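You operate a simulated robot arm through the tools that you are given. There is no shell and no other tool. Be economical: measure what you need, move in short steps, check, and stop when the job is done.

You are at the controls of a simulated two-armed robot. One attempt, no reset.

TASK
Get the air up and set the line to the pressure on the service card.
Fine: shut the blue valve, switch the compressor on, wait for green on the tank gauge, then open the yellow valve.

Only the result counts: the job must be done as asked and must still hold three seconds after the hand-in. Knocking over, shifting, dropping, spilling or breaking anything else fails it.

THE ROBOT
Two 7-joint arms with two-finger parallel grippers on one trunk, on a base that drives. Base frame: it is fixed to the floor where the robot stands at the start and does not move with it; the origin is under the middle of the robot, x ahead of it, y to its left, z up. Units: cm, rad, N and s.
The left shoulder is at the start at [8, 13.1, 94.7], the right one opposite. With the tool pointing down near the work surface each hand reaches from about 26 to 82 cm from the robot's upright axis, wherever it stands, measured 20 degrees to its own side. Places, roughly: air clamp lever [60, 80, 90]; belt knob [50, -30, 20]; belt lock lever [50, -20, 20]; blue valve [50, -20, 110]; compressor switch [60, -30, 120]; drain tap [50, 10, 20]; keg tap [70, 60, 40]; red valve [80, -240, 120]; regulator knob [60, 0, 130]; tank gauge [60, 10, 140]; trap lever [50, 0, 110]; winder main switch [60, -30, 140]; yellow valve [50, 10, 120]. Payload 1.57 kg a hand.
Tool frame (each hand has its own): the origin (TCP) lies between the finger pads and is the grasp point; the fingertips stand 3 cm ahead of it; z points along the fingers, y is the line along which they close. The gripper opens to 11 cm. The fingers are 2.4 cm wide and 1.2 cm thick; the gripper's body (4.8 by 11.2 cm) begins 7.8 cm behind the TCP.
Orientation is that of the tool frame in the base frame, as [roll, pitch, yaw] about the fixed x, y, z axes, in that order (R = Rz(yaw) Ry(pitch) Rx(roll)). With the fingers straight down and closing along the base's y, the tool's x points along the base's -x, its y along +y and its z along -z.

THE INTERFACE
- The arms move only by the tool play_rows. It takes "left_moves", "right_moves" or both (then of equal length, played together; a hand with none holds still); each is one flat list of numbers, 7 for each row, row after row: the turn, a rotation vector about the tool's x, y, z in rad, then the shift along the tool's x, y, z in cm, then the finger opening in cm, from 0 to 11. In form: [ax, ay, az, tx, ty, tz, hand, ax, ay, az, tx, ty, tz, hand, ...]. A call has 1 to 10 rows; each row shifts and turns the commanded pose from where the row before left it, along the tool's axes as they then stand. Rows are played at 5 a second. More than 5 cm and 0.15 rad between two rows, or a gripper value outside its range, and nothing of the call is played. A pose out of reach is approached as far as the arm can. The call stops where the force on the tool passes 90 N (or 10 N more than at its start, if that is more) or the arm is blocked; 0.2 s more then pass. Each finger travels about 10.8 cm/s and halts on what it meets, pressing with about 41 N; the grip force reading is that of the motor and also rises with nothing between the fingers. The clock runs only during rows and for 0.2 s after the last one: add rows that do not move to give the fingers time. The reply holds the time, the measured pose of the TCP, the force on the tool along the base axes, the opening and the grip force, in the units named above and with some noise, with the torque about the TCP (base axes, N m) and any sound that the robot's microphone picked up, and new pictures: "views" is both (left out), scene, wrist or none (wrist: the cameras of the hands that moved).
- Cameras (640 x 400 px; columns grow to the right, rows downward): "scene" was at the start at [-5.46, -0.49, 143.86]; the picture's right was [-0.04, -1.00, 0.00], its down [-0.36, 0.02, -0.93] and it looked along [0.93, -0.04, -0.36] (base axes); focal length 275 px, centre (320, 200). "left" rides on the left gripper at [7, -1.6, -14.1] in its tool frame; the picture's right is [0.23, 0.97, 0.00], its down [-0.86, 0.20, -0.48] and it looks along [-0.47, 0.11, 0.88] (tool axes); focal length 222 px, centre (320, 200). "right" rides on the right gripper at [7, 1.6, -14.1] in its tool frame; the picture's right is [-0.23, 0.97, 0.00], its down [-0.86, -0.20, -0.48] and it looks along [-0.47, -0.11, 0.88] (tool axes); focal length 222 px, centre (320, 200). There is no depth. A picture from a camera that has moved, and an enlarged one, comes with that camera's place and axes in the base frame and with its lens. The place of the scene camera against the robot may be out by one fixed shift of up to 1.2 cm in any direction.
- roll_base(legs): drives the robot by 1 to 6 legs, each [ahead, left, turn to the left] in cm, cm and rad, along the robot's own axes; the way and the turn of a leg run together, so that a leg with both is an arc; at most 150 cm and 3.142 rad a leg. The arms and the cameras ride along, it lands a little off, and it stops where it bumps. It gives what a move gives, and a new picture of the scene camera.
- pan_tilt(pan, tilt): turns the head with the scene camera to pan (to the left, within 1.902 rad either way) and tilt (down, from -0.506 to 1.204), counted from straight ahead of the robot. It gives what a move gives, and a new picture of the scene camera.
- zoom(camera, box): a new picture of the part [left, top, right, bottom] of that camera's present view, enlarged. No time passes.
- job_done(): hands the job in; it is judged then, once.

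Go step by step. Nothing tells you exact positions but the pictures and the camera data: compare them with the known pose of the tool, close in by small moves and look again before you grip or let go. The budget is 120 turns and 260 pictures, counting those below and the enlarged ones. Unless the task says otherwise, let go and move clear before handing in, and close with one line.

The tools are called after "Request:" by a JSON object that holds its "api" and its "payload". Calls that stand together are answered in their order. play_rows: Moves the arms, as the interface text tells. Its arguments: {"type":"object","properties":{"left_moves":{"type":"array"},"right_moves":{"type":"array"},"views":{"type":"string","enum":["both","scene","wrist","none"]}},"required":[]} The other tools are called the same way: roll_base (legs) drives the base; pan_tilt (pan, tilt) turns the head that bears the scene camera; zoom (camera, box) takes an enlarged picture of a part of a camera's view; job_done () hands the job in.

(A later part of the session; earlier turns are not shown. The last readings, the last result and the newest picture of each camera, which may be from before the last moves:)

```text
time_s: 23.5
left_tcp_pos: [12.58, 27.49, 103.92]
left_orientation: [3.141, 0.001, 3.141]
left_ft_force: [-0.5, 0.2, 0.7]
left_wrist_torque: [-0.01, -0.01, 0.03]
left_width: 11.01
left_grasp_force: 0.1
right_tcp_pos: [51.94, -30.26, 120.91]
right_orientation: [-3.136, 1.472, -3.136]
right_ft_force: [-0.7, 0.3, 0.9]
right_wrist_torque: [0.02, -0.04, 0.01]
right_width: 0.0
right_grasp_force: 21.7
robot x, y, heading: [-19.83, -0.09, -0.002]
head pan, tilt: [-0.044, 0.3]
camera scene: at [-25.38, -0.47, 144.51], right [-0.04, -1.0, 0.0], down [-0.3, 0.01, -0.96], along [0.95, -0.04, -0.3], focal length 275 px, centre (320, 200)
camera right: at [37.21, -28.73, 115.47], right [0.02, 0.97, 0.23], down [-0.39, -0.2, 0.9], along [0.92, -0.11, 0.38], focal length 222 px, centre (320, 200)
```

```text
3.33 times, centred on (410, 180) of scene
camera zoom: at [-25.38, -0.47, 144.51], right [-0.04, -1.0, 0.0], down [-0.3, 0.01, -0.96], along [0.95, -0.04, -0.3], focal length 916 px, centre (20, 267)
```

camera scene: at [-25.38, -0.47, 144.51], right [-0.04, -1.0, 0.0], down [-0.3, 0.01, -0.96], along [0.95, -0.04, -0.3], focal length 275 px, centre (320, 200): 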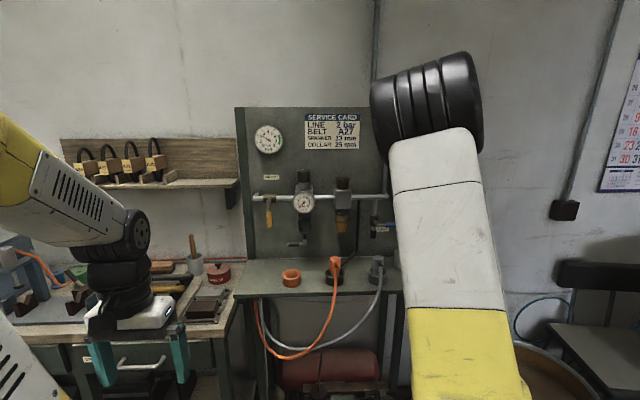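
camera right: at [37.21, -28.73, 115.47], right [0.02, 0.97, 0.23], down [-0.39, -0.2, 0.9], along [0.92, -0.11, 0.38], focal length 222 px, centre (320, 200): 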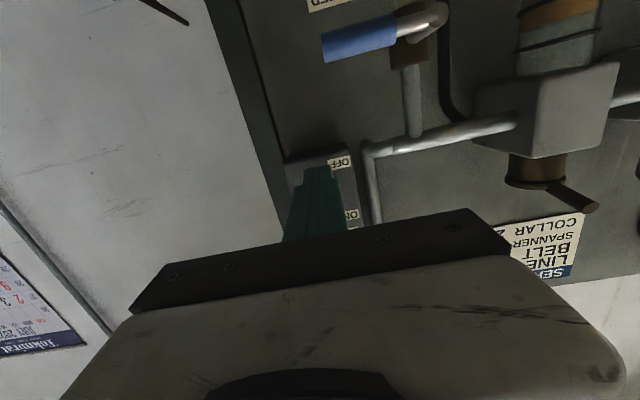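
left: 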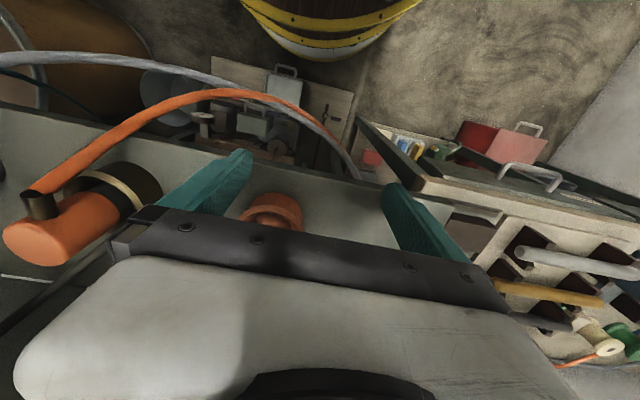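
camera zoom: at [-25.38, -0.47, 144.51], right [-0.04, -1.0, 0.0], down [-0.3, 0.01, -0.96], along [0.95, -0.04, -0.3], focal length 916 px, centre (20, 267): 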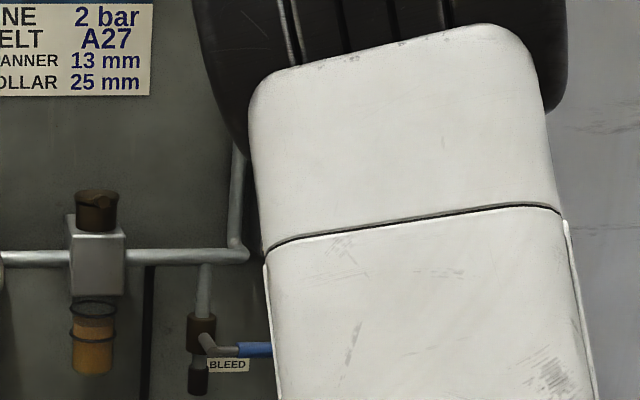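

Request:
{"api": "play_rows", "payload": {"right_moves": [0, 0, 0, -1.2, 0, 0, 0, 0, 0, 0, -1.2, 0, 0, 0, 0, 0, 0, -1.2, 0, 0, 0, 0, 0, 0, -1.2, 0, 0, 0, 0, 0, 0, -1.0, 0, 0, 0], "views": "wrist"}}

```text
time_s: 24.8
left_tcp_pos: [12.54, 27.46, 103.97]
left_orientation: [-3.141, -0.001, 3.141]
left_ft_force: [-0.5, 0.8, -0.3]
left_wrist_torque: [0.02, 0.0, 0.0]
left_width: 11.01
left_grasp_force: 0.0
right_tcp_pos: [52.02, -30.08, 124.26]
right_orientation: [-3.127, 1.42, -3.132]
right_ft_force: [-8.0, 2.6, -8.1]
right_wrist_torque: [-0.08, 0.22, -0.02]
right_width: 0.01
right_grasp_force: 21.3
robot x, y, heading: [-20.06, 0.05, -0.002]
head pan, tilt: [-0.044, 0.3]
stopped in row 5 (right hand): the force on the tool passed its limit at 94 N (the readings are from after the stop); the commanded pose is now the measured one
camera right: at [37.04, -28.55, 119.62], right [0.04, 0.97, 0.22], down [-0.35, -0.2, 0.92], along [0.94, -0.11, 0.33], focal length 222 px, centre (320, 200)
```

right: 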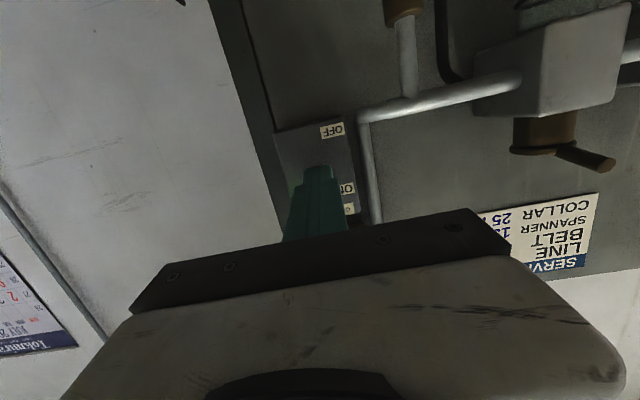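

Force limit reached, likely at the ON stop. I'll lower slightly, retract and look.

Request:
{"api": "play_rows", "payload": {"right_moves": [0, 0, 0, 1.2, 0, 0, 0, 0, 0, 0, 0, 0, -4, 0, 0, 0, 0, 0, -2, -4, 0, 0, 0, 0, 0, -4, -2, 0, 0, 0, 0, 0, -4, 0, 0], "views": "scene"}}

Request:
{"api": "zoom", "payload": {"camera": "scene", "box": [240, 100, 450, 260]}}

```text
time_s: 26.0
left_tcp_pos: [12.53, 27.54, 103.96]
left_orientation: [-3.141, 0.001, 3.141]
left_ft_force: [-0.3, -0.1, 0.4]
left_wrist_torque: [-0.01, -0.02, -0.04]
left_width: 11.0
left_grasp_force: 0.2
right_tcp_pos: [41.96, -40.08, 124.91]
right_orientation: [-3.132, 1.424, -3.138]
right_ft_force: [0.4, 1.1, -0.5]
right_wrist_torque: [-0.07, 0.01, -0.06]
right_width: 0.0
right_grasp_force: 21.5
robot x, y, heading: [-19.98, 0.11, -0.0]
head pan, tilt: [-0.044, 0.3]
camera scene: at [-25.42, -0.43, 144.51], right [-0.04, -1.0, 0.0], down [-0.3, 0.01, -0.96], along [0.95, -0.04, -0.3], focal length 275 px, centre (320, 200)
```

scene: 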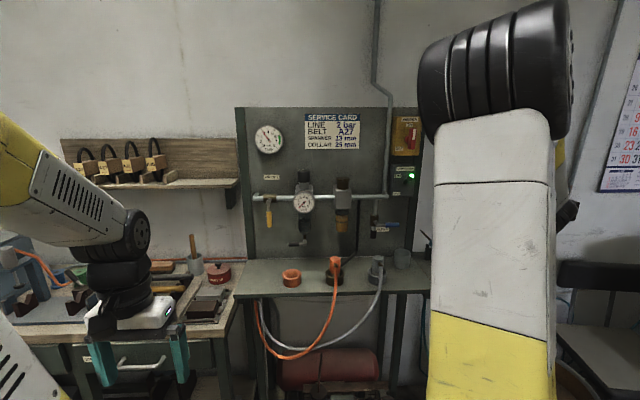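

```text
2.50 times, centred on (345, 180) of scene
camera zoom: at [-25.42, -0.43, 144.51], right [-0.04, -1.0, 0.0], down [-0.3, 0.01, -0.96], along [0.95, -0.04, -0.3], focal length 687 px, centre (258, 250)
```

zoom: 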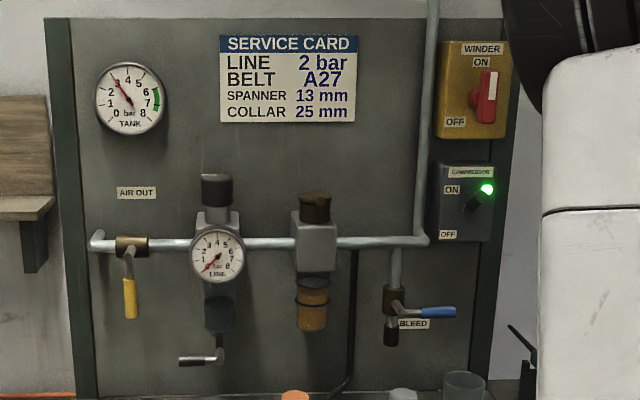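

The compressor is on (green lamp) and the tank is climbing (~3 bar). While it fills, I'll bring the left hand up toward the yellow valve with the same tilt.

Request:
{"api": "play_rows", "payload": {"left_moves": [0, 0, 0, -3.9, -0.9, -2.3, 5, 0, 0, 0, -3.9, -0.9, -2.3, 0, 0, 0, 0, -3.9, -0.9, -2.3, 0, 0, 0, 0, -3.9, -0.9, -2.3, 0, 0, 0, 0, -3.9, -0.9, -2.3, 0, 0, 0, 0, -3.9, -0.9, -2.3, 0, 0, -0.15, 0, 0, 0, 0, 0, 0, -0.15, 0, 0, 0, 0, 0, 0, -0.15, 0, 0, 0, 0, 0, 0, -0.15, 0, 0, 0, 0, 0], "views": "both"}}

```text
time_s: 28.2
left_tcp_pos: [36.03, 21.97, 117.82]
left_orientation: [-3.141, 0.602, 3.141]
left_ft_force: [-0.6, -1.0, 1.3]
left_wrist_torque: [-0.02, 0.03, 0.05]
left_width: 0.0
left_grasp_force: 21.5
right_tcp_pos: [41.92, -40.26, 124.74]
right_orientation: [-3.132, 1.423, -3.138]
right_ft_force: [0.2, 0.5, 0.3]
right_wrist_torque: [0.02, -0.06, 0.06]
right_width: 0.0
right_grasp_force: 21.5
robot x, y, heading: [-20.14, -0.17, -0.0]
head pan, tilt: [-0.044, 0.3]
camera scene: at [-25.37, -0.47, 144.51], right [-0.04, -1.0, 0.0], down [-0.3, 0.01, -0.96], along [0.95, -0.04, -0.3], focal length 275 px, centre (320, 200)
camera left: at [22.25, 20.47, 125.61], right [-0.19, 0.97, -0.13], down [0.43, 0.2, 0.88], along [0.88, 0.11, -0.46], focal length 222 px, centre (320, 200)
```

scene: 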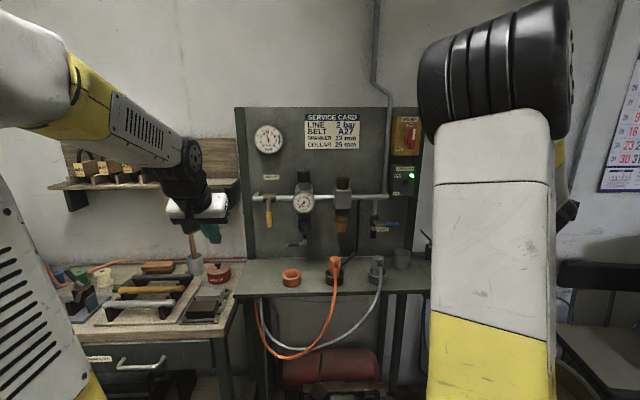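
left: 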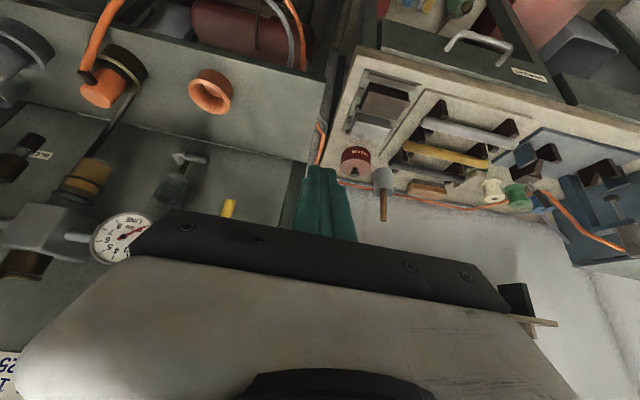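

Request:
{"api": "play_rows", "payload": {"left_moves": [0, -0.15, 0, 0, 0, 0, 0, 0, -0.15, 0, 0, 0, 0, 0, 0, -0.07, 0, 0, 0, 0, 0, 0, 0, 0, -1.5, 0, 3, 0, 0, 0, 0, -1.5, 0, 3, 0], "views": "both"}}

Request:
{"api": "zoom", "payload": {"camera": "left", "box": [160, 100, 400, 260]}}

Request:
{"api": "zoom", "payload": {"camera": "scene", "box": [190, 110, 350, 260]}}

```text
time_s: 29.4
left_tcp_pos: [42.06, 22.13, 116.98]
left_orientation: [-3.14, 0.972, 3.141]
left_ft_force: [-0.3, -0.4, -0.2]
left_wrist_torque: [-0.01, 0.01, 0.0]
left_width: 0.02
left_grasp_force: 21.7
left hand out of reach, approached as far as the arm can: row 5
right_tcp_pos: [41.99, -40.05, 124.75]
right_orientation: [-3.131, 1.422, -3.135]
right_ft_force: [-1.2, 0.1, 0.1]
right_wrist_torque: [0.01, -0.02, -0.02]
right_width: 0.0
right_grasp_force: 21.9
robot x, y, heading: [-19.79, 0.18, 0.002]
head pan, tilt: [-0.044, 0.3]
camera scene: at [-25.43, -0.44, 144.51], right [-0.04, -1.0, 0.0], down [-0.3, 0.01, -0.96], along [0.95, -0.04, -0.3], focal length 275 px, centre (320, 200)
camera left: at [26.46, 20.55, 119.33], right [-0.13, 0.97, -0.19], down [0.09, 0.2, 0.98], along [0.99, 0.11, -0.11], focal length 222 px, centre (320, 200)
```

scene: 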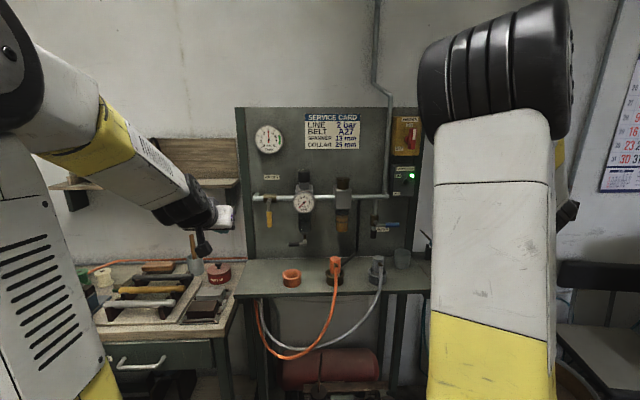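
left: 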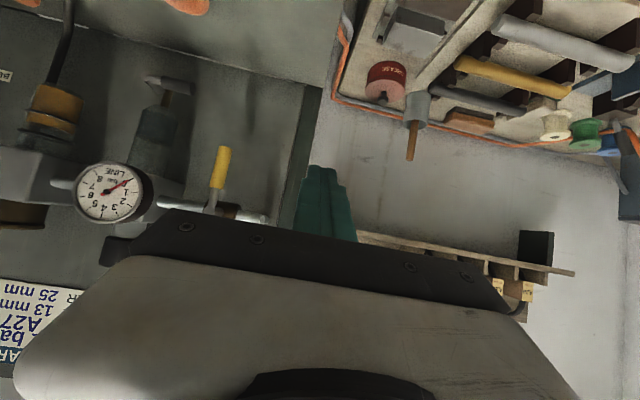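

```text
2.50 times, centred on (280, 180) of left
camera zoom: at [26.46, 20.55, 119.33], right [-0.13, 0.97, -0.19], down [0.09, 0.2, 0.98], along [0.99, 0.11, -0.11], focal length 555 px, centre (420, 250)
```

zoom: 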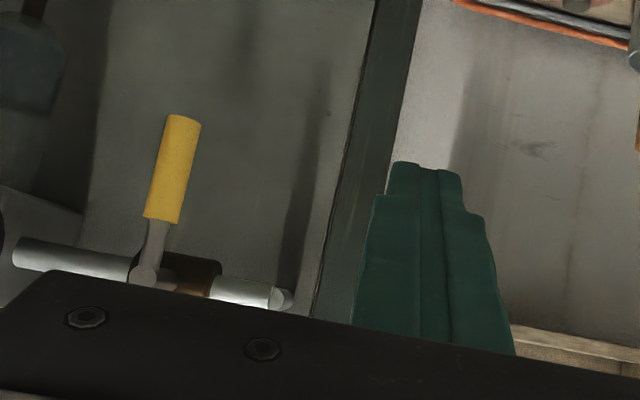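

```text
2.67 times, centred on (270, 185) of scene
camera zoom: at [-25.43, -0.44, 144.51], right [-0.04, -1.0, 0.0], down [-0.3, 0.01, -0.96], along [0.95, -0.04, -0.3], focal length 733 px, centre (453, 240)
```

zoom: 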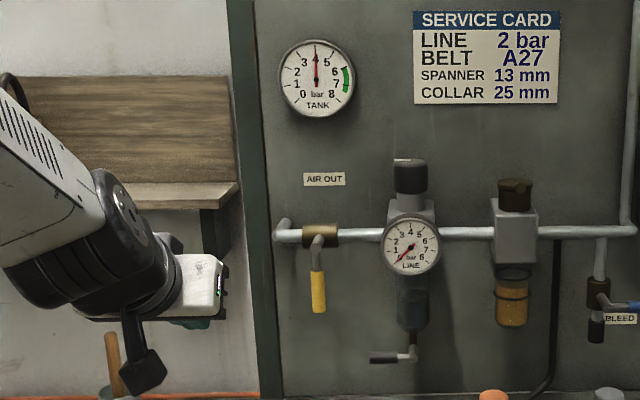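

Tank is at 4 bar and rising. The yellow handle is about (52.8,11.7,114.5), pivot z≈120; I'll line the closed left fingers up on its right side.

Request:
{"api": "play_rows", "payload": {"left_moves": [0, 0, 0, 0, -4.5, 0, 0, 0, 0, 0, 0, -4.5, 0, 0, 0, 0, 0, 0, -4.3, 0, 0, 0, 0, 0, -1, 0, 2, 0, 0, 0, 0, 0, 0, 0, 0], "views": "both"}}

Request:
{"api": "zoom", "payload": {"camera": "left", "box": [160, 60, 520, 260]}}

```text
time_s: 30.6
left_tcp_pos: [44.28, 8.66, 116.6]
left_orientation: [-3.141, 0.968, 3.14]
left_ft_force: [0.4, -0.4, 0.4]
left_wrist_torque: [0.03, 0.0, 0.01]
left_width: 0.01
left_grasp_force: 21.0
right_tcp_pos: [42.0, -40.18, 124.89]
right_orientation: [-3.13, 1.424, -3.139]
right_ft_force: [0.6, 0.0, -0.1]
right_wrist_torque: [-0.01, 0.02, 0.02]
right_width: 0.0
right_grasp_force: 21.5
robot x, y, heading: [-20.3, 0.13, -0.002]
head pan, tilt: [-0.044, 0.3]
camera scene: at [-25.4, -0.47, 144.51], right [-0.04, -1.0, 0.0], down [-0.3, 0.01, -0.96], along [0.95, -0.04, -0.3], focal length 275 px, centre (320, 200)
camera left: at [28.6, 7.16, 118.99], right [-0.13, 0.97, -0.19], down [0.09, 0.2, 0.98], along [0.99, 0.11, -0.11], focal length 222 px, centre (320, 200)
```

scene: 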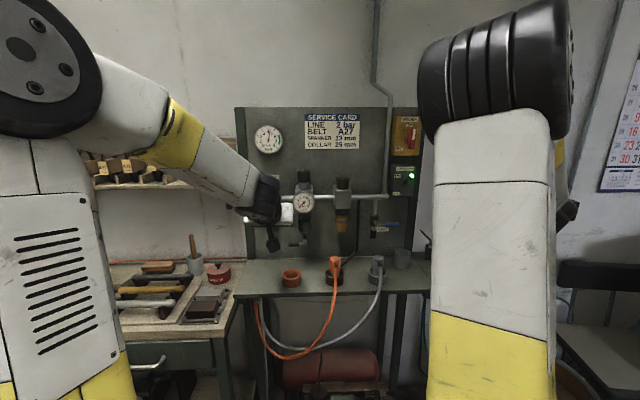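
left: 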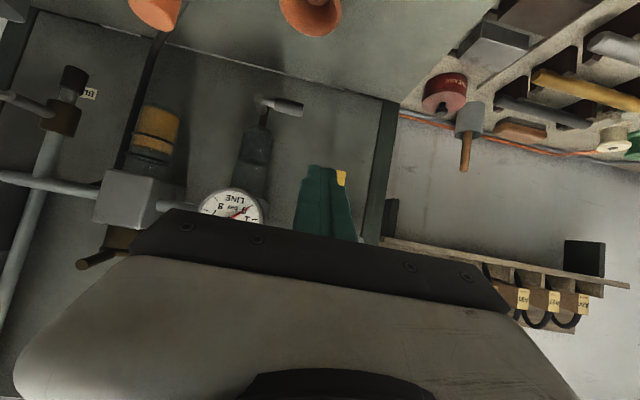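

```text
1.78 times, centred on (340, 160) of left
camera zoom: at [28.6, 7.16, 118.99], right [-0.13, 0.97, -0.19], down [0.09, 0.2, 0.98], along [0.99, 0.11, -0.11], focal length 395 px, centre (284, 271)
```

zoom: 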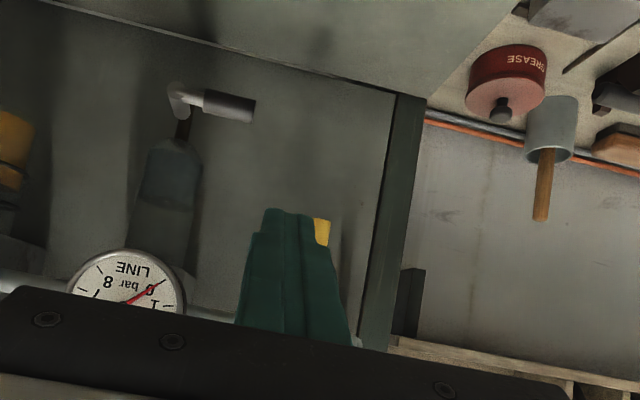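

Request:
{"api": "play_rows", "payload": {"left_moves": [0, 0, 0, 0, 0, 0, 0, 0, 0, 0, 0, 0, 0, 0, 0, 0, 0, 0, 0, 0, 0, 0, 0, 0, 0, 0, 0, 0, 0, 0, 0, 0, 0, 0, 0, 0, 0, 0, 0, 0, 0, 0, 0, 0, 0, 0, 0, 0, 0, 0, 0, 0, 0, 0, 0, 0, 0, 0, 0, 0, 0, 0, 0, 0, 0, 0, 0, 0, 0, 0], "views": "none"}}

Request:
{"api": "play_rows", "payload": {"left_moves": [0, 0, 0, 0, 0, 0, 0, 0, 0, 0, 0, 0, 0, 0, 0, 0, 0, 0, 0, 0, 0, 0, 0, 0, 0, 0, 0, 0, 0, 0, 0, 0, 0, 0, 0, 0, 0, 0, 0, 0, 0, 0, 0, 0, 0, 0, 0, 0, 0, 0, 0, 0, 0, 0, 0, 0, 0, 0, 0, 0, 0, 0, 0, 0, 0, 0, 0, 0, 0, 0], "views": "none"}}

Request:
{"api": "play_rows", "payload": {"left_moves": [0, 0, 0, 0, 0, 0, 0, 0, 0, 0, 0, 0, 0, 0, 0, 0, 0, 0, 0, 0, 0, 0, 0, 0, 0, 0, 0, 0, 0, 0, 0, 0, 0, 0, 0, 0, 0, 0, 0, 0, 0, 0, 0, 0, 0, 0, 0, 0, 0], "views": "none"}}

Request:
{"api": "zoom", "payload": {"camera": "scene", "box": [240, 110, 340, 240]}}

```text
time_s: 32.8
left_tcp_pos: [44.11, 8.86, 116.63]
left_orientation: [-3.141, 0.969, 3.139]
left_ft_force: [-0.4, -0.8, -0.1]
left_wrist_torque: [0.01, -0.02, 0.0]
left_width: 0.02
left_grasp_force: 21.1
right_tcp_pos: [41.91, -40.22, 124.81]
right_orientation: [-3.132, 1.424, -3.135]
right_ft_force: [0.6, 0.1, 0.4]
right_wrist_torque: [0.0, 0.03, 0.01]
right_width: 0.0
right_grasp_force: 21.0
robot x, y, heading: [-19.58, -0.11, -0.006]
head pan, tilt: [-0.044, 0.3]
```

```text
time_s: 35.0
left_tcp_pos: [44.15, 8.72, 116.65]
left_orientation: [-3.141, 0.97, 3.14]
left_ft_force: [1.1, -1.1, -0.9]
left_wrist_torque: [-0.01, -0.01, -0.02]
left_width: 0.0
left_grasp_force: 20.9
right_tcp_pos: [42.03, -40.06, 124.78]
right_orientation: [-3.13, 1.423, -3.136]
right_ft_force: [-0.1, -0.7, -1.0]
right_wrist_torque: [0.0, 0.01, -0.01]
right_width: 0.01
right_grasp_force: 21.3
robot x, y, heading: [-19.91, -0.26, 0.002]
head pan, tilt: [-0.044, 0.3]
```

```text
time_s: 36.6
left_tcp_pos: [44.08, 8.75, 116.55]
left_orientation: [3.141, 0.97, 3.139]
left_ft_force: [-0.7, 0.0, 1.2]
left_wrist_torque: [0.0, -0.02, 0.04]
left_width: 0.01
left_grasp_force: 20.9
right_tcp_pos: [42.05, -40.2, 124.9]
right_orientation: [-3.131, 1.424, -3.137]
right_ft_force: [0.7, -0.1, -0.5]
right_wrist_torque: [0.03, 0.0, -0.01]
right_width: 0.0
right_grasp_force: 20.9
robot x, y, heading: [-19.76, 0.09, -0.005]
head pan, tilt: [-0.044, 0.3]
```

```text
3.08 times, centred on (290, 175) of scene
camera zoom: at [-25.39, -0.47, 144.51], right [-0.04, -1.0, 0.0], down [-0.3, 0.01, -0.96], along [0.95, -0.04, -0.3], focal length 846 px, centre (412, 277)
```

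zoom: 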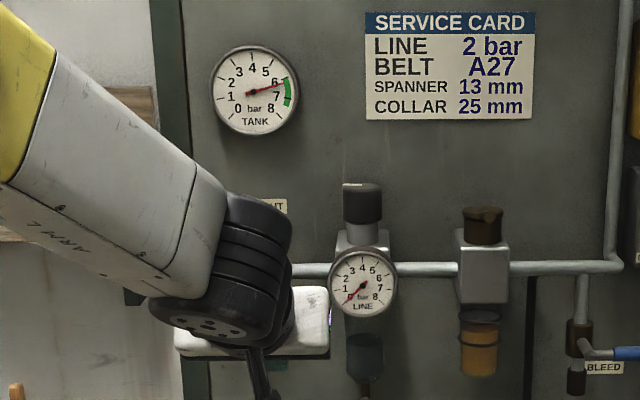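

Needle just entering green; waiting a bit more.

Request:
{"api": "play_rows", "payload": {"left_moves": [0, 0, 0, 0, 0, 0, 0, 0, 0, 0, 0, 0, 0, 0, 0, 0, 0, 0, 0, 0, 0, 0, 0, 0, 0, 0, 0, 0, 0, 0, 0, 0, 0, 0, 0, 0, 0, 0, 0, 0, 0, 0, 0, 0, 0, 0, 0, 0, 0, 0, 0, 0, 0, 0, 0, 0, 0, 0, 0, 0, 0, 0, 0], "views": "none"}}

Request:
{"api": "zoom", "payload": {"camera": "scene", "box": [240, 110, 340, 240]}}

```text
time_s: 38.6
left_tcp_pos: [44.2, 8.79, 116.65]
left_orientation: [-3.14, 0.968, 3.14]
left_ft_force: [0.2, 0.0, 0.2]
left_wrist_torque: [-0.02, -0.01, 0.02]
left_width: 0.0
left_grasp_force: 21.3
right_tcp_pos: [42.09, -40.18, 124.77]
right_orientation: [-3.13, 1.424, -3.136]
right_ft_force: [0.0, 0.6, -1.1]
right_wrist_torque: [0.04, 0.01, 0.04]
right_width: 0.0
right_grasp_force: 21.5
robot x, y, heading: [-20.28, 0.11, -0.003]
head pan, tilt: [-0.044, 0.3]
```

```text
3.08 times, centred on (290, 175) of scene
camera zoom: at [-25.39, -0.47, 144.51], right [-0.04, -1.0, 0.0], down [-0.3, 0.01, -0.96], along [0.95, -0.04, -0.3], focal length 846 px, centre (412, 277)
```

zoom: 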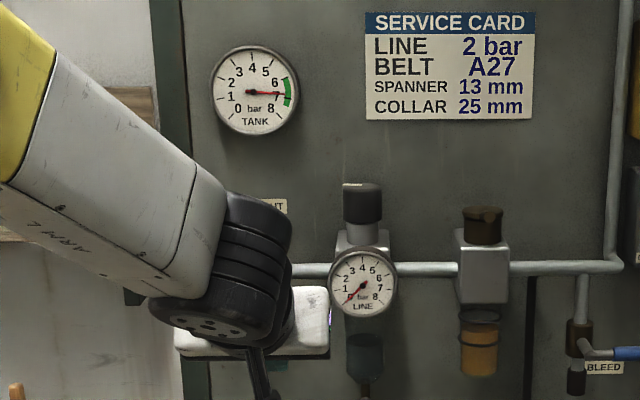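

Tank is mid-green (~6.9 bar). Now move in beside the yellow handle and nudge it left.

Request:
{"api": "play_rows", "payload": {"left_moves": [0, 0, 0, -1.55, 0, 3.15, 0, 0, 0, 0, -1.55, 0, 3.15, 0, 0, 0, 0, 0, 1.0, 0, 0, 0, 0, 0, 0.29, 1.36, 0.2, 0, 0, 0, 0, 0, 1.4, 0, 0, 0, 0, 0, 0, 0, 0, 0], "views": "wrist"}}

```text
time_s: 40.0
left_tcp_pos: [51.23, 12.56, 115.21]
left_orientation: [-3.141, 0.968, 3.14]
left_ft_force: [-0.2, -0.1, -0.7]
left_wrist_torque: [-0.03, 0.02, -0.04]
left_width: 0.0
left_grasp_force: 21.5
right_tcp_pos: [41.97, -40.15, 124.74]
right_orientation: [-3.13, 1.423, -3.135]
right_ft_force: [0.2, -0.4, 0.2]
right_wrist_torque: [-0.01, 0.03, -0.01]
right_width: 0.0
right_grasp_force: 21.5
robot x, y, heading: [-20.01, 0.1, 0.004]
head pan, tilt: [-0.044, 0.3]
camera left: at [35.58, 10.97, 117.65], right [-0.13, 0.97, -0.19], down [0.09, 0.2, 0.98], along [0.99, 0.11, -0.11], focal length 222 px, centre (320, 200)
```

left: 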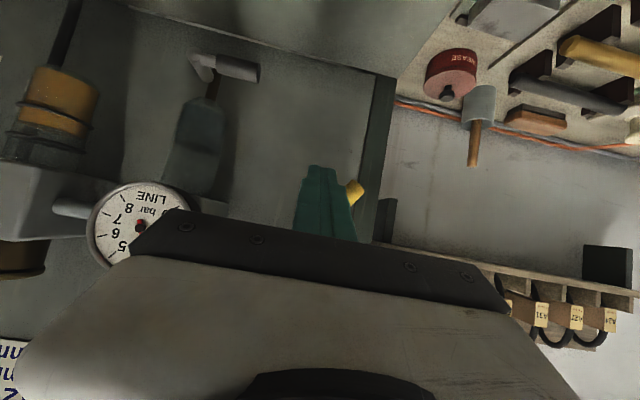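

It swings left freely. Completing the arc.

Request:
{"api": "play_rows", "payload": {"left_moves": [0, 0, 0, -0.31, 1.35, -0.21, 0, 0, 0, 0, -0.59, 1.21, -0.41, 0, 0, 0, 0, -0.82, 0.98, -0.57, 0, 0, 0, 0, -1.01, 0.69, -0.7, 0, 0, 0, 0, -0.5, 0, -0.35, 0, 0, 0, 0, -0.5, 0, -0.35, 0, 0, 0, 0, -0.3, 0, -0.2, 0], "views": "wrist"}}

```text
time_s: 41.6
left_tcp_pos: [51.03, 16.85, 119.13]
left_orientation: [3.139, 0.949, 3.141]
left_ft_force: [-11.4, -2.3, -49.5]
left_wrist_torque: [0.15, 0.73, 0.11]
left_width: 0.0
left_grasp_force: 21.5
right_tcp_pos: [42.05, -40.19, 124.78]
right_orientation: [-3.13, 1.424, -3.135]
right_ft_force: [-0.2, 0.3, -0.2]
right_wrist_torque: [0.01, 0.01, -0.01]
right_width: 0.0
right_grasp_force: 21.3
robot x, y, heading: [-19.93, 0.03, 0.001]
head pan, tilt: [-0.044, 0.3]
camera left: at [35.4, 15.22, 121.85], right [-0.13, 0.97, -0.18], down [0.11, 0.2, 0.97], along [0.99, 0.11, -0.13], focal length 222 px, centre (320, 200)
```

left: 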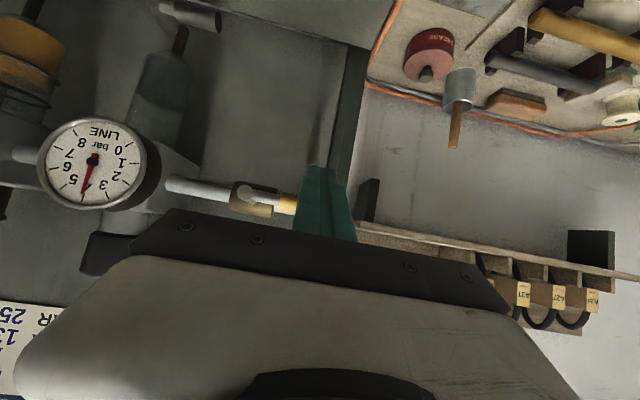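

The yellow valve is open (handle along the pipe) and LINE jumped to about 4.2 bar, so the regulator must come down to 2. I'll retract the left hand and look.

Request:
{"api": "play_rows", "payload": {"left_moves": [0, 0, 0, 2, 0, 0.5, 0, 0, 0, 0, 0.5, 0, -4.5, 0, 0, 0, 0, 0, 1, -4.5, 0, 0, 0, 0, -3, 2, -3, 0, 0, 0, 0, -3, 2, 0, 5, 0, 0, 0, -2, 0, 0, 7], "views": "both"}}

Request:
{"api": "zoom", "payload": {"camera": "scene", "box": [240, 110, 390, 260]}}

Request:
{"api": "zoom", "payload": {"camera": "left", "box": [0, 100, 320, 300]}}

```text
time_s: 43.0
left_tcp_pos: [44.75, 21.35, 131.32]
left_orientation: [-3.137, 0.97, -3.13]
left_ft_force: [-0.6, 0.4, 0.6]
left_wrist_torque: [-0.04, -0.01, 0.02]
left_width: 6.99
left_grasp_force: 0.0
left hand out of reach, approached as far as the arm can: row 5
right_tcp_pos: [42.02, -40.22, 124.85]
right_orientation: [-3.132, 1.424, -3.137]
right_ft_force: [0.2, 0.0, -0.3]
right_wrist_torque: [-0.02, 0.0, -0.03]
right_width: 0.0
right_grasp_force: 20.9
robot x, y, heading: [-20.22, -0.21, 0.003]
head pan, tilt: [-0.044, 0.3]
camera scene: at [-25.42, -0.47, 144.51], right [-0.04, -1.0, 0.0], down [-0.3, 0.01, -0.96], along [0.95, -0.04, -0.3], focal length 275 px, centre (320, 200)
camera left: at [29.17, 19.68, 133.65], right [-0.14, 0.97, -0.19], down [0.09, 0.2, 0.98], along [0.99, 0.12, -0.11], focal length 222 px, centre (320, 200)
```

scene: 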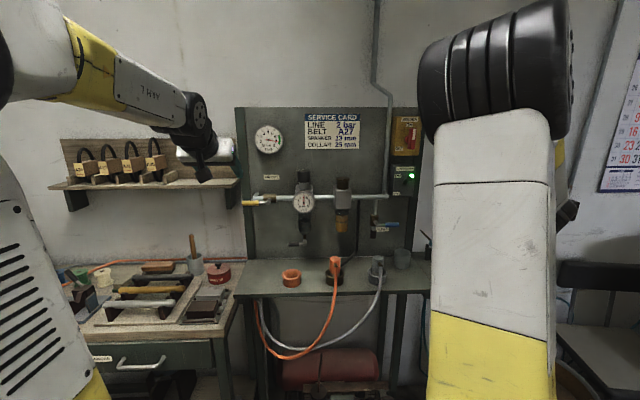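
left: 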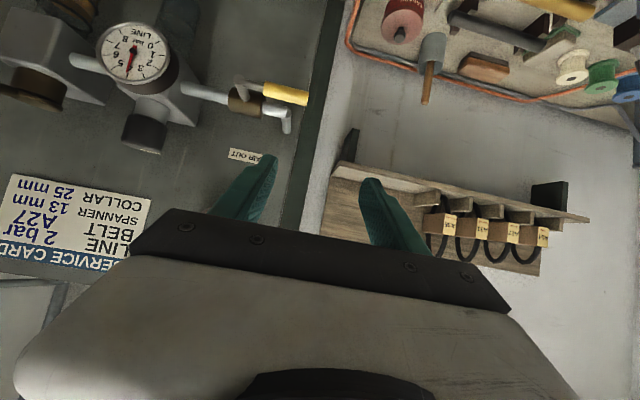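

```text
2.67 times, centred on (315, 185) of scene
camera zoom: at [-25.42, -0.47, 144.51], right [-0.04, -1.0, 0.0], down [-0.3, 0.01, -0.96], along [0.95, -0.04, -0.3], focal length 733 px, centre (333, 240)
```

zoom: 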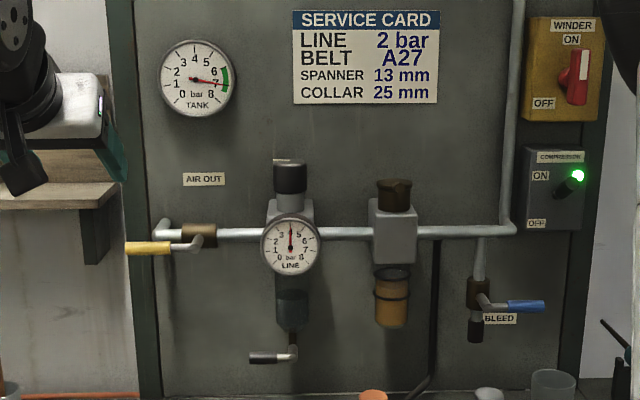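

```text
2.00 times, centred on (160, 200) of left
camera zoom: at [29.17, 19.68, 133.65], right [-0.14, 0.97, -0.19], down [0.09, 0.2, 0.98], along [0.99, 0.12, -0.11], focal length 444 px, centre (640, 200)
```

zoom: 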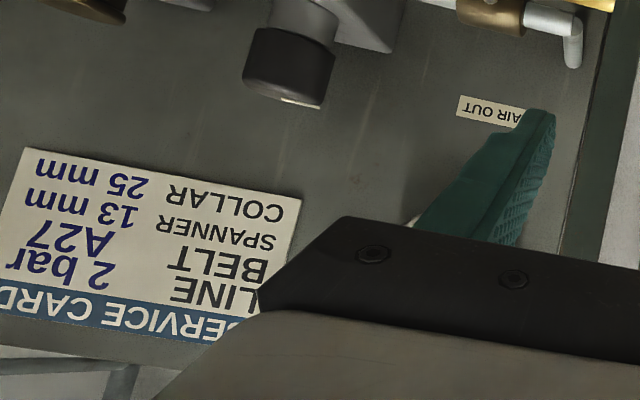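

LINE reads 4.0 bar. The regulator knob is at about (57.3,1,126.5), axis vertical, Ø≈4 cm; I'll bring the left hand in front of it, yawed right so I can turn it counter-clockwise.

Request:
{"api": "play_rows", "payload": {"left_moves": [0, 0, 0, 0, -4.3, 0, 8, 0, 0, 0, 0, -4.3, 0, 8, 0, 0, 0, 0, -4.3, 0, 8, 0, 0, 0, 0, -4.2, 0, 8, 0.103, 0, 0.071, 0, 0, 0, 8, 0.103, 0, 0.071, 0, 0, 0, 8, 0.103, 0, 0.071, 0, 0, 0, 8, 0.103, 0, 0.071, 0, 0, 0, 8], "views": "both"}}

Request:
{"api": "zoom", "payload": {"camera": "scene", "box": [240, 110, 390, 260]}}

```text
time_s: 44.8
left_tcp_pos: [44.01, 1.77, 130.92]
left_orientation: [-3.131, 0.966, 2.819]
left_ft_force: [-0.2, -0.1, 1.0]
left_wrist_torque: [0.07, 0.01, 0.03]
left_width: 7.98
left_grasp_force: 0.0
left hand out of reach, approached as far as the arm can: row 7, 8
right_tcp_pos: [42.06, -40.17, 124.74]
right_orientation: [-3.134, 1.425, -3.14]
right_ft_force: [-0.4, 0.1, 0.0]
right_wrist_torque: [0.0, -0.01, 0.05]
right_width: 0.02
right_grasp_force: 21.6
robot x, y, heading: [-19.73, 0.14, 0.003]
head pan, tilt: [-0.044, 0.3]
camera scene: at [-25.39, -0.51, 144.51], right [-0.04, -1.0, 0.0], down [-0.3, 0.01, -0.96], along [0.95, -0.04, -0.3], focal length 275 px, centre (320, 200)
camera left: at [28.7, 5.32, 133.31], right [0.2, 0.96, -0.19], down [0.15, 0.16, 0.97], along [0.97, -0.22, -0.12], focal length 222 px, centre (320, 200)
```

scene: 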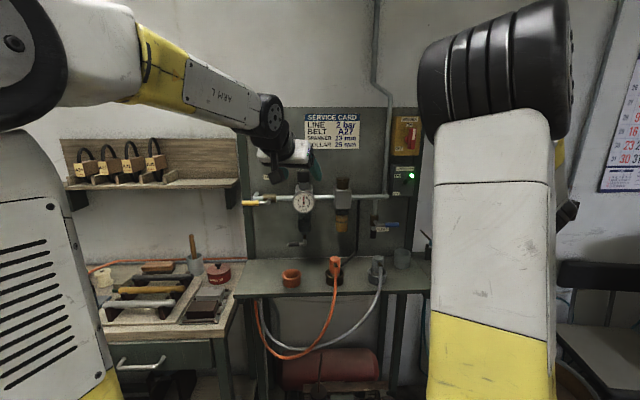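
left: 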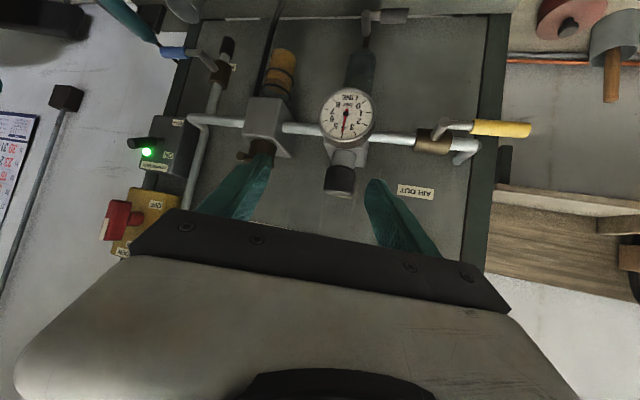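

```text
2.67 times, centred on (315, 185) of scene
camera zoom: at [-25.39, -0.51, 144.51], right [-0.04, -1.0, 0.0], down [-0.3, 0.01, -0.96], along [0.95, -0.04, -0.3], focal length 733 px, centre (333, 240)
```

zoom: 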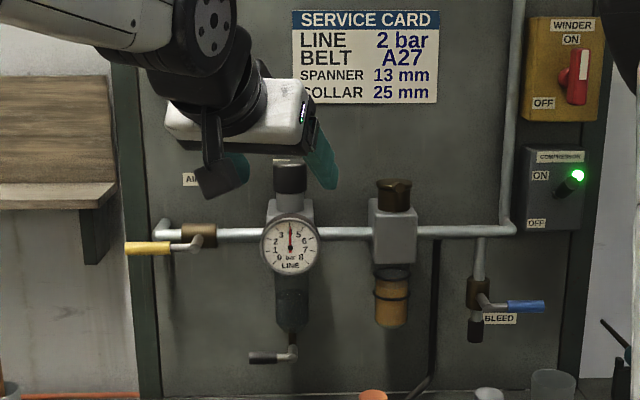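

Yaw is limited at this tilt, so I'll point the hand more downward (about 30° off vertical) and then yaw further.

Request:
{"api": "play_rows", "payload": {"left_moves": [0, 0.117, 0, 0, 0, -1, 8, 0, 0.117, 0, 0, 0, -1, 8, 0, 0.117, 0, 0, 0, 0, 8, 0, 0.117, 0, 0, 0, 0, 8, 0.064, 0, 0.117, 0, 0, 0, 8, 0.064, 0, 0.117, 0, 0, 0, 8, 0.064, 0, 0.117, 0, 0, 0, 8], "views": "wrist"}}

Request:
{"api": "zoom", "payload": {"camera": "scene", "box": [240, 110, 390, 260]}}

```text
time_s: 46.4
left_tcp_pos: [42.5, 2.41, 132.18]
left_orientation: [-3.134, 0.5, 2.415]
left_ft_force: [0.0, 0.4, -0.2]
left_wrist_torque: [0.04, -0.03, 0.04]
left_width: 8.0
left_grasp_force: 0.1
right_tcp_pos: [42.0, -40.17, 124.88]
right_orientation: [-3.131, 1.425, -3.138]
right_ft_force: [0.4, -0.7, -0.3]
right_wrist_torque: [-0.02, 0.0, -0.01]
right_width: 0.0
right_grasp_force: 21.1
robot x, y, heading: [-20.08, -0.1, -0.003]
head pan, tilt: [-0.044, 0.3]
camera left: at [31.83, 9.91, 141.29], right [0.5, 0.86, -0.12], down [0.52, -0.19, 0.83], along [0.69, -0.48, -0.55], focal length 222 px, centre (320, 200)
```

left: 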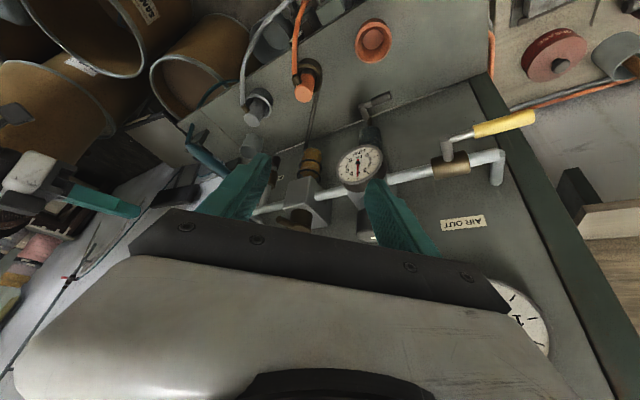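

```text
2.67 times, centred on (315, 185) of scene
camera zoom: at [-25.44, -0.49, 144.51], right [-0.04, -1.0, 0.0], down [-0.3, 0.01, -0.96], along [0.95, -0.04, -0.3], focal length 733 px, centre (333, 240)
```

zoom: 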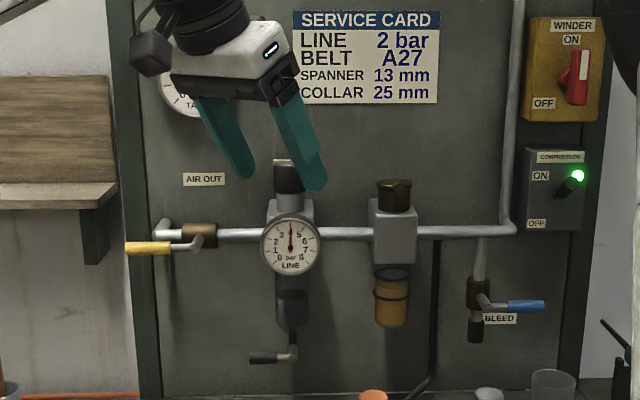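

Request:
{"api": "play_rows", "payload": {"left_moves": [-0.053, 0, -0.097, 0, 0, 0, 6, -0.053, 0, -0.097, 0, 0, -1, 6, 0, 0, 0, -3.14, 1.42, 1.4, 6, 0, 0, 0, -3.14, 1.42, 1.4, 6, 0, 0, 0, -3.14, 1.42, 1.4, 6, 0, 0, 0, -3.13, 1.41, 1.4, 6], "views": "wrist"}}

Request:
{"api": "zoom", "payload": {"camera": "scene", "box": [240, 110, 390, 260]}}

```text
time_s: 47.8
left_tcp_pos: [51.89, 1.59, 133.63]
left_orientation: [-3.136, 0.499, 2.634]
left_ft_force: [-0.5, -0.2, -0.2]
left_wrist_torque: [0.01, 0.01, -0.02]
left_width: 6.0
left_grasp_force: 0.1
left hand out of reach, approached as far as the arm can: row 5, 6
right_tcp_pos: [41.99, -40.19, 124.81]
right_orientation: [-3.131, 1.425, -3.137]
right_ft_force: [0.1, 0.1, -1.1]
right_wrist_torque: [-0.02, 0.0, 0.01]
right_width: 0.0
right_grasp_force: 20.4
robot x, y, heading: [-20.17, 0.17, 0.003]
head pan, tilt: [-0.044, 0.3]
camera left: at [39.96, 6.49, 142.86], right [0.3, 0.95, -0.12], down [0.56, -0.08, 0.83], along [0.78, -0.31, -0.55], focal length 222 px, centre (320, 200)
```

left: 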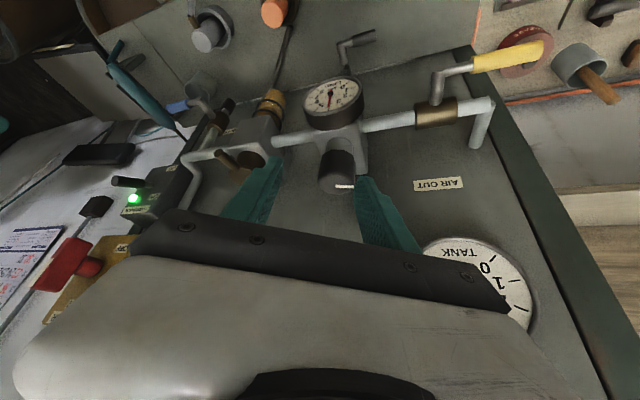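

```text
2.67 times, centred on (315, 185) of scene
camera zoom: at [-25.4, -0.46, 144.51], right [-0.04, -1.0, 0.0], down [-0.3, 0.01, -0.96], along [0.95, -0.04, -0.3], focal length 733 px, centre (333, 240)
```

zoom: 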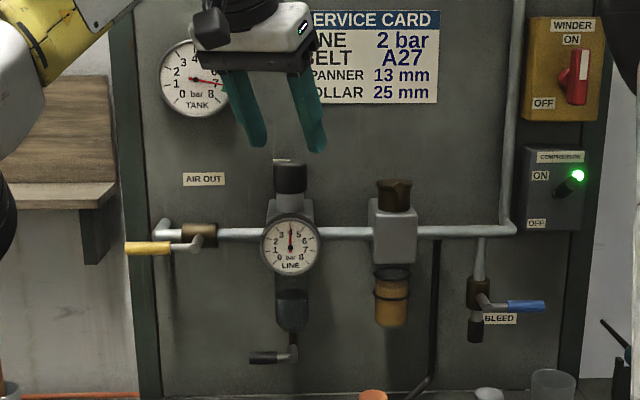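

Reach is short here, so I'll pull the hand back 4 cm and drive the base 9 cm ahead.

Request:
{"api": "play_rows", "payload": {"left_moves": [0, 0, 0, 3.08, -1.92, -1.68, 6], "views": "none"}}

Request:
{"api": "roll_base", "payload": {"legs": [[9, 0, 0]]}}

Request:
{"api": "zoom", "payload": {"camera": "scene", "box": [220, 110, 390, 260]}}

Request:
{"api": "zoom", "payload": {"camera": "left", "box": [200, 60, 520, 260]}}

```text
time_s: 48.2
left_tcp_pos: [47.91, 1.38, 133.59]
left_orientation: [-3.133, 0.499, 2.633]
left_ft_force: [0.7, -0.1, 0.1]
left_wrist_torque: [0.02, -0.02, 0.03]
left_width: 5.99
left_grasp_force: 0.1
right_tcp_pos: [42.02, -40.21, 124.76]
right_orientation: [-3.132, 1.423, -3.139]
right_ft_force: [0.6, 0.5, 0.7]
right_wrist_torque: [0.0, -0.03, -0.02]
right_width: 0.0
right_grasp_force: 21.3
robot x, y, heading: [-20.01, -0.0, -0.002]
head pan, tilt: [-0.044, 0.3]
```

```text
time_s: 49.3
left_tcp_pos: [56.98, 1.44, 133.72]
left_orientation: [-3.136, 0.498, 2.635]
left_ft_force: [0.0, 0.6, -0.1]
left_wrist_torque: [0.02, -0.01, 0.02]
left_width: 6.02
left_grasp_force: 0.0
right_tcp_pos: [51.09, -40.17, 124.84]
right_orientation: [-3.13, 1.424, -3.134]
right_ft_force: [-0.1, -0.5, 0.9]
right_wrist_torque: [-0.04, 0.03, -0.02]
right_width: 0.0
right_grasp_force: 21.3
robot x, y, heading: [-11.13, 0.22, -0.004]
head pan, tilt: [-0.044, 0.3]
camera scene: at [-16.33, -0.48, 144.51], right [-0.04, -1.0, 0.0], down [-0.3, 0.01, -0.96], along [0.95, -0.04, -0.3], focal length 275 px, centre (320, 200)
```

scene: 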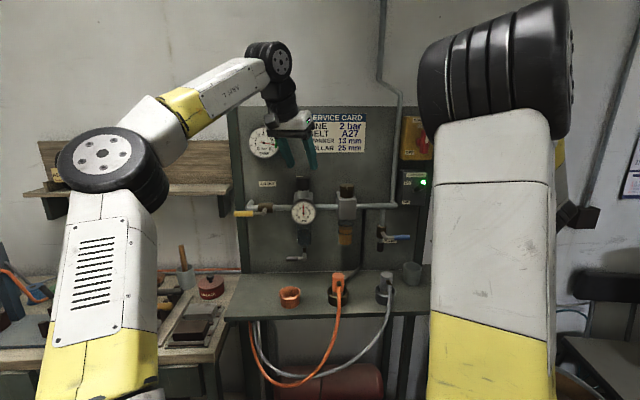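

```text
2.67 times, centred on (305, 185) of scene
camera zoom: at [-16.33, -0.48, 144.51], right [-0.04, -1.0, 0.0], down [-0.3, 0.01, -0.96], along [0.95, -0.04, -0.3], focal length 733 px, centre (360, 240)
```

zoom: 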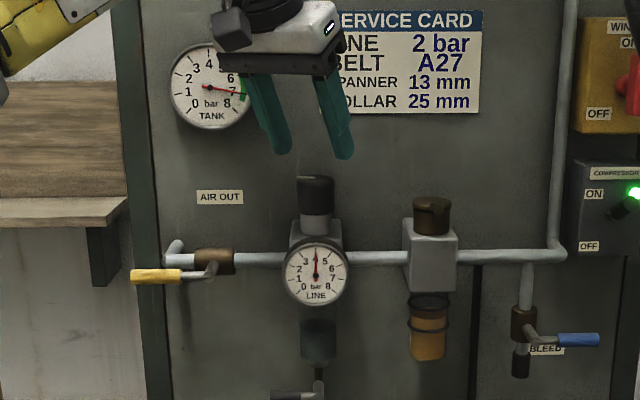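

```text
2.00 times, centred on (360, 160) of left
camera zoom: at [44.96, 6.51, 142.9], right [0.3, 0.95, -0.12], down [0.56, -0.08, 0.83], along [0.78, -0.31, -0.55], focal length 444 px, centre (240, 280)
```

zoom: 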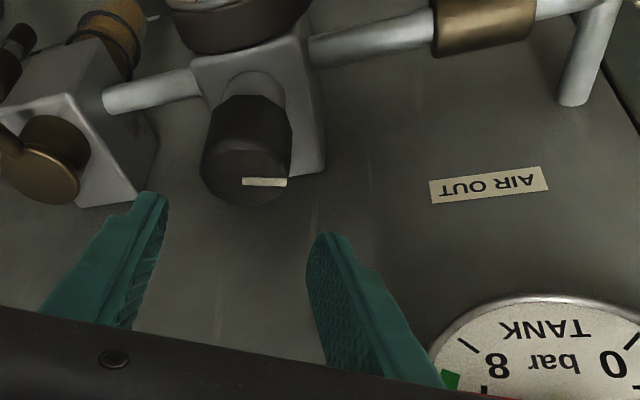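

The knob's axis checks out at (57.3,1.1). Lowering the open fingers over it.

Request:
{"api": "play_rows", "payload": {"left_moves": [0, 0, 0, 1.0, -0.1, 1.8, 6, 0, 0, 0, 0.9, -0.1, 1.8, 6, 0, 0, 0, 0.9, -0.06, 1.8, 6], "views": "wrist"}}

Request:
{"api": "zoom", "payload": {"camera": "scene", "box": [240, 110, 370, 240]}}

Request:
{"api": "zoom", "payload": {"camera": "left", "box": [200, 60, 520, 260]}}

```text
time_s: 50.1
left_tcp_pos: [56.83, 1.3, 127.59]
left_orientation: [-3.135, 0.499, 2.635]
left_ft_force: [0.2, 0.5, -0.4]
left_wrist_torque: [0.0, -0.04, 0.0]
left_width: 5.99
left_grasp_force: 0.0
right_tcp_pos: [51.09, -40.24, 124.85]
right_orientation: [-3.131, 1.424, -3.137]
right_ft_force: [-0.3, -0.5, -0.3]
right_wrist_torque: [0.02, 0.03, 0.03]
right_width: 0.02
right_grasp_force: 21.4
robot x, y, heading: [-10.74, -0.11, -0.001]
head pan, tilt: [-0.044, 0.3]
camera left: at [44.95, 6.21, 136.77], right [0.3, 0.95, -0.11], down [0.55, -0.08, 0.83], along [0.78, -0.31, -0.55], focal length 222 px, centre (320, 200)
```

left: 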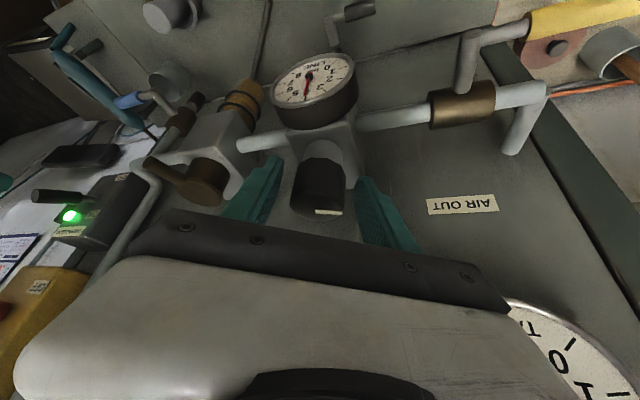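

```text
3.08 times, centred on (305, 175) of scene
camera zoom: at [-16.31, -0.49, 144.51], right [-0.04, -1.0, 0.0], down [-0.3, 0.01, -0.96], along [0.95, -0.04, -0.3], focal length 846 px, centre (366, 277)
```

zoom: 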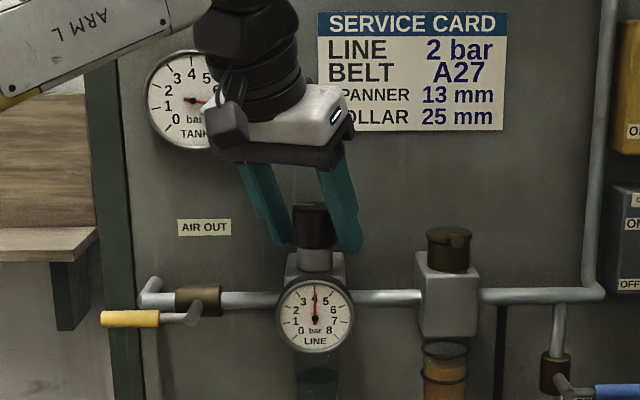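

```text
2.00 times, centred on (360, 160) of left
camera zoom: at [44.95, 6.21, 136.77], right [0.3, 0.95, -0.11], down [0.55, -0.08, 0.83], along [0.78, -0.31, -0.55], focal length 444 px, centre (240, 280)
```

zoom: 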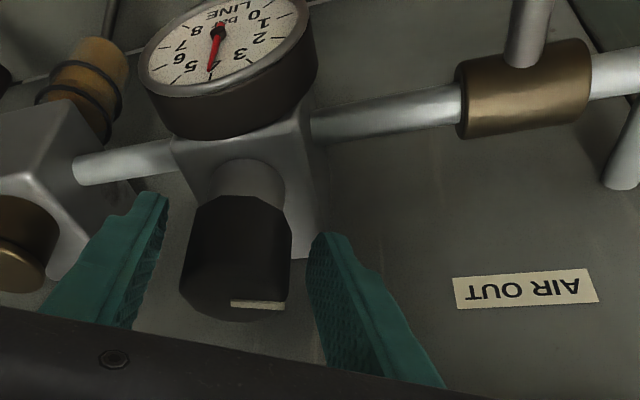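

The fingers straddle the knob with clearance. Closing on it, then a small counter-clockwise test turn.

Request:
{"api": "play_rows", "payload": {"left_moves": [0, 0, 0, 0, 0, 0, 3, 0, 0, 0, 0, 0, 0, 3, 0, 0, 0, 0, 0, 0, 3, -0.048, 0, -0.088, 0, -0.05, 0, 3, -0.048, 0, -0.088, 0, -0.05, 0, 3, -0.048, 0, -0.088, 0, -0.05, 0, 3], "views": "wrist"}}

Request:
{"api": "zoom", "payload": {"camera": "scene", "box": [240, 110, 370, 240]}}

Request:
{"api": "zoom", "payload": {"camera": "left", "box": [200, 60, 520, 260]}}

```text
time_s: 51.5
left_tcp_pos: [56.93, 1.04, 127.51]
left_orientation: [-3.134, 0.498, 2.936]
left_ft_force: [-2.8, -5.4, -6.9]
left_wrist_torque: [-0.14, 0.0, -0.07]
left_width: 3.92
left_grasp_force: 44.3
right_tcp_pos: [51.12, -40.19, 124.79]
right_orientation: [-3.133, 1.424, -3.138]
right_ft_force: [0.1, -0.2, 0.6]
right_wrist_torque: [0.04, 0.02, 0.01]
right_width: 0.0
right_grasp_force: 21.0
robot x, y, heading: [-10.83, -0.05, -0.001]
head pan, tilt: [-0.044, 0.3]
camera left: at [43.98, 2.22, 136.81], right [0.01, 0.99, -0.11], down [0.55, 0.09, 0.83], along [0.83, -0.07, -0.55], focal length 222 px, centre (320, 200)
```

left: 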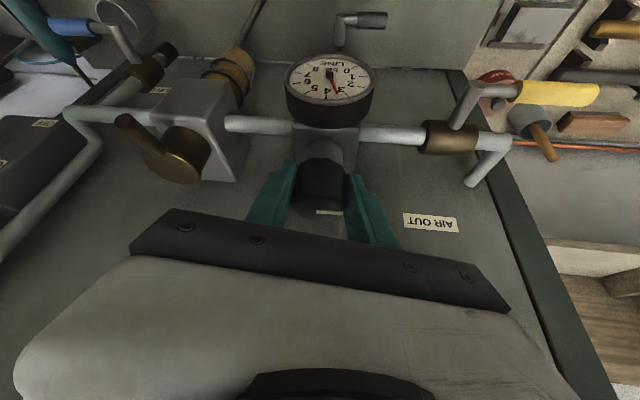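

```text
3.08 times, centred on (305, 175) of scene
camera zoom: at [-16.3, -0.51, 144.51], right [-0.04, -1.0, 0.0], down [-0.3, 0.01, -0.96], along [0.95, -0.04, -0.3], focal length 846 px, centre (366, 277)
```

zoom: 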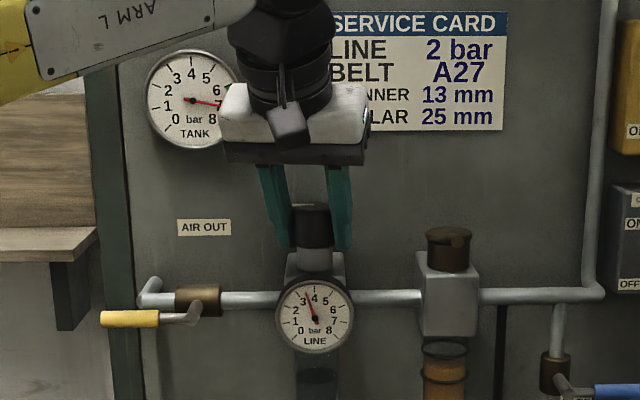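

```text
2.00 times, centred on (360, 160) of left
camera zoom: at [43.98, 2.22, 136.81], right [0.01, 0.99, -0.11], down [0.55, 0.09, 0.83], along [0.83, -0.07, -0.55], focal length 444 px, centre (240, 280)
```

zoom: 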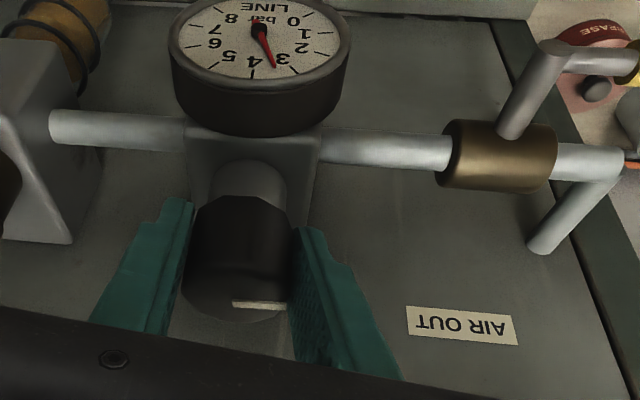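

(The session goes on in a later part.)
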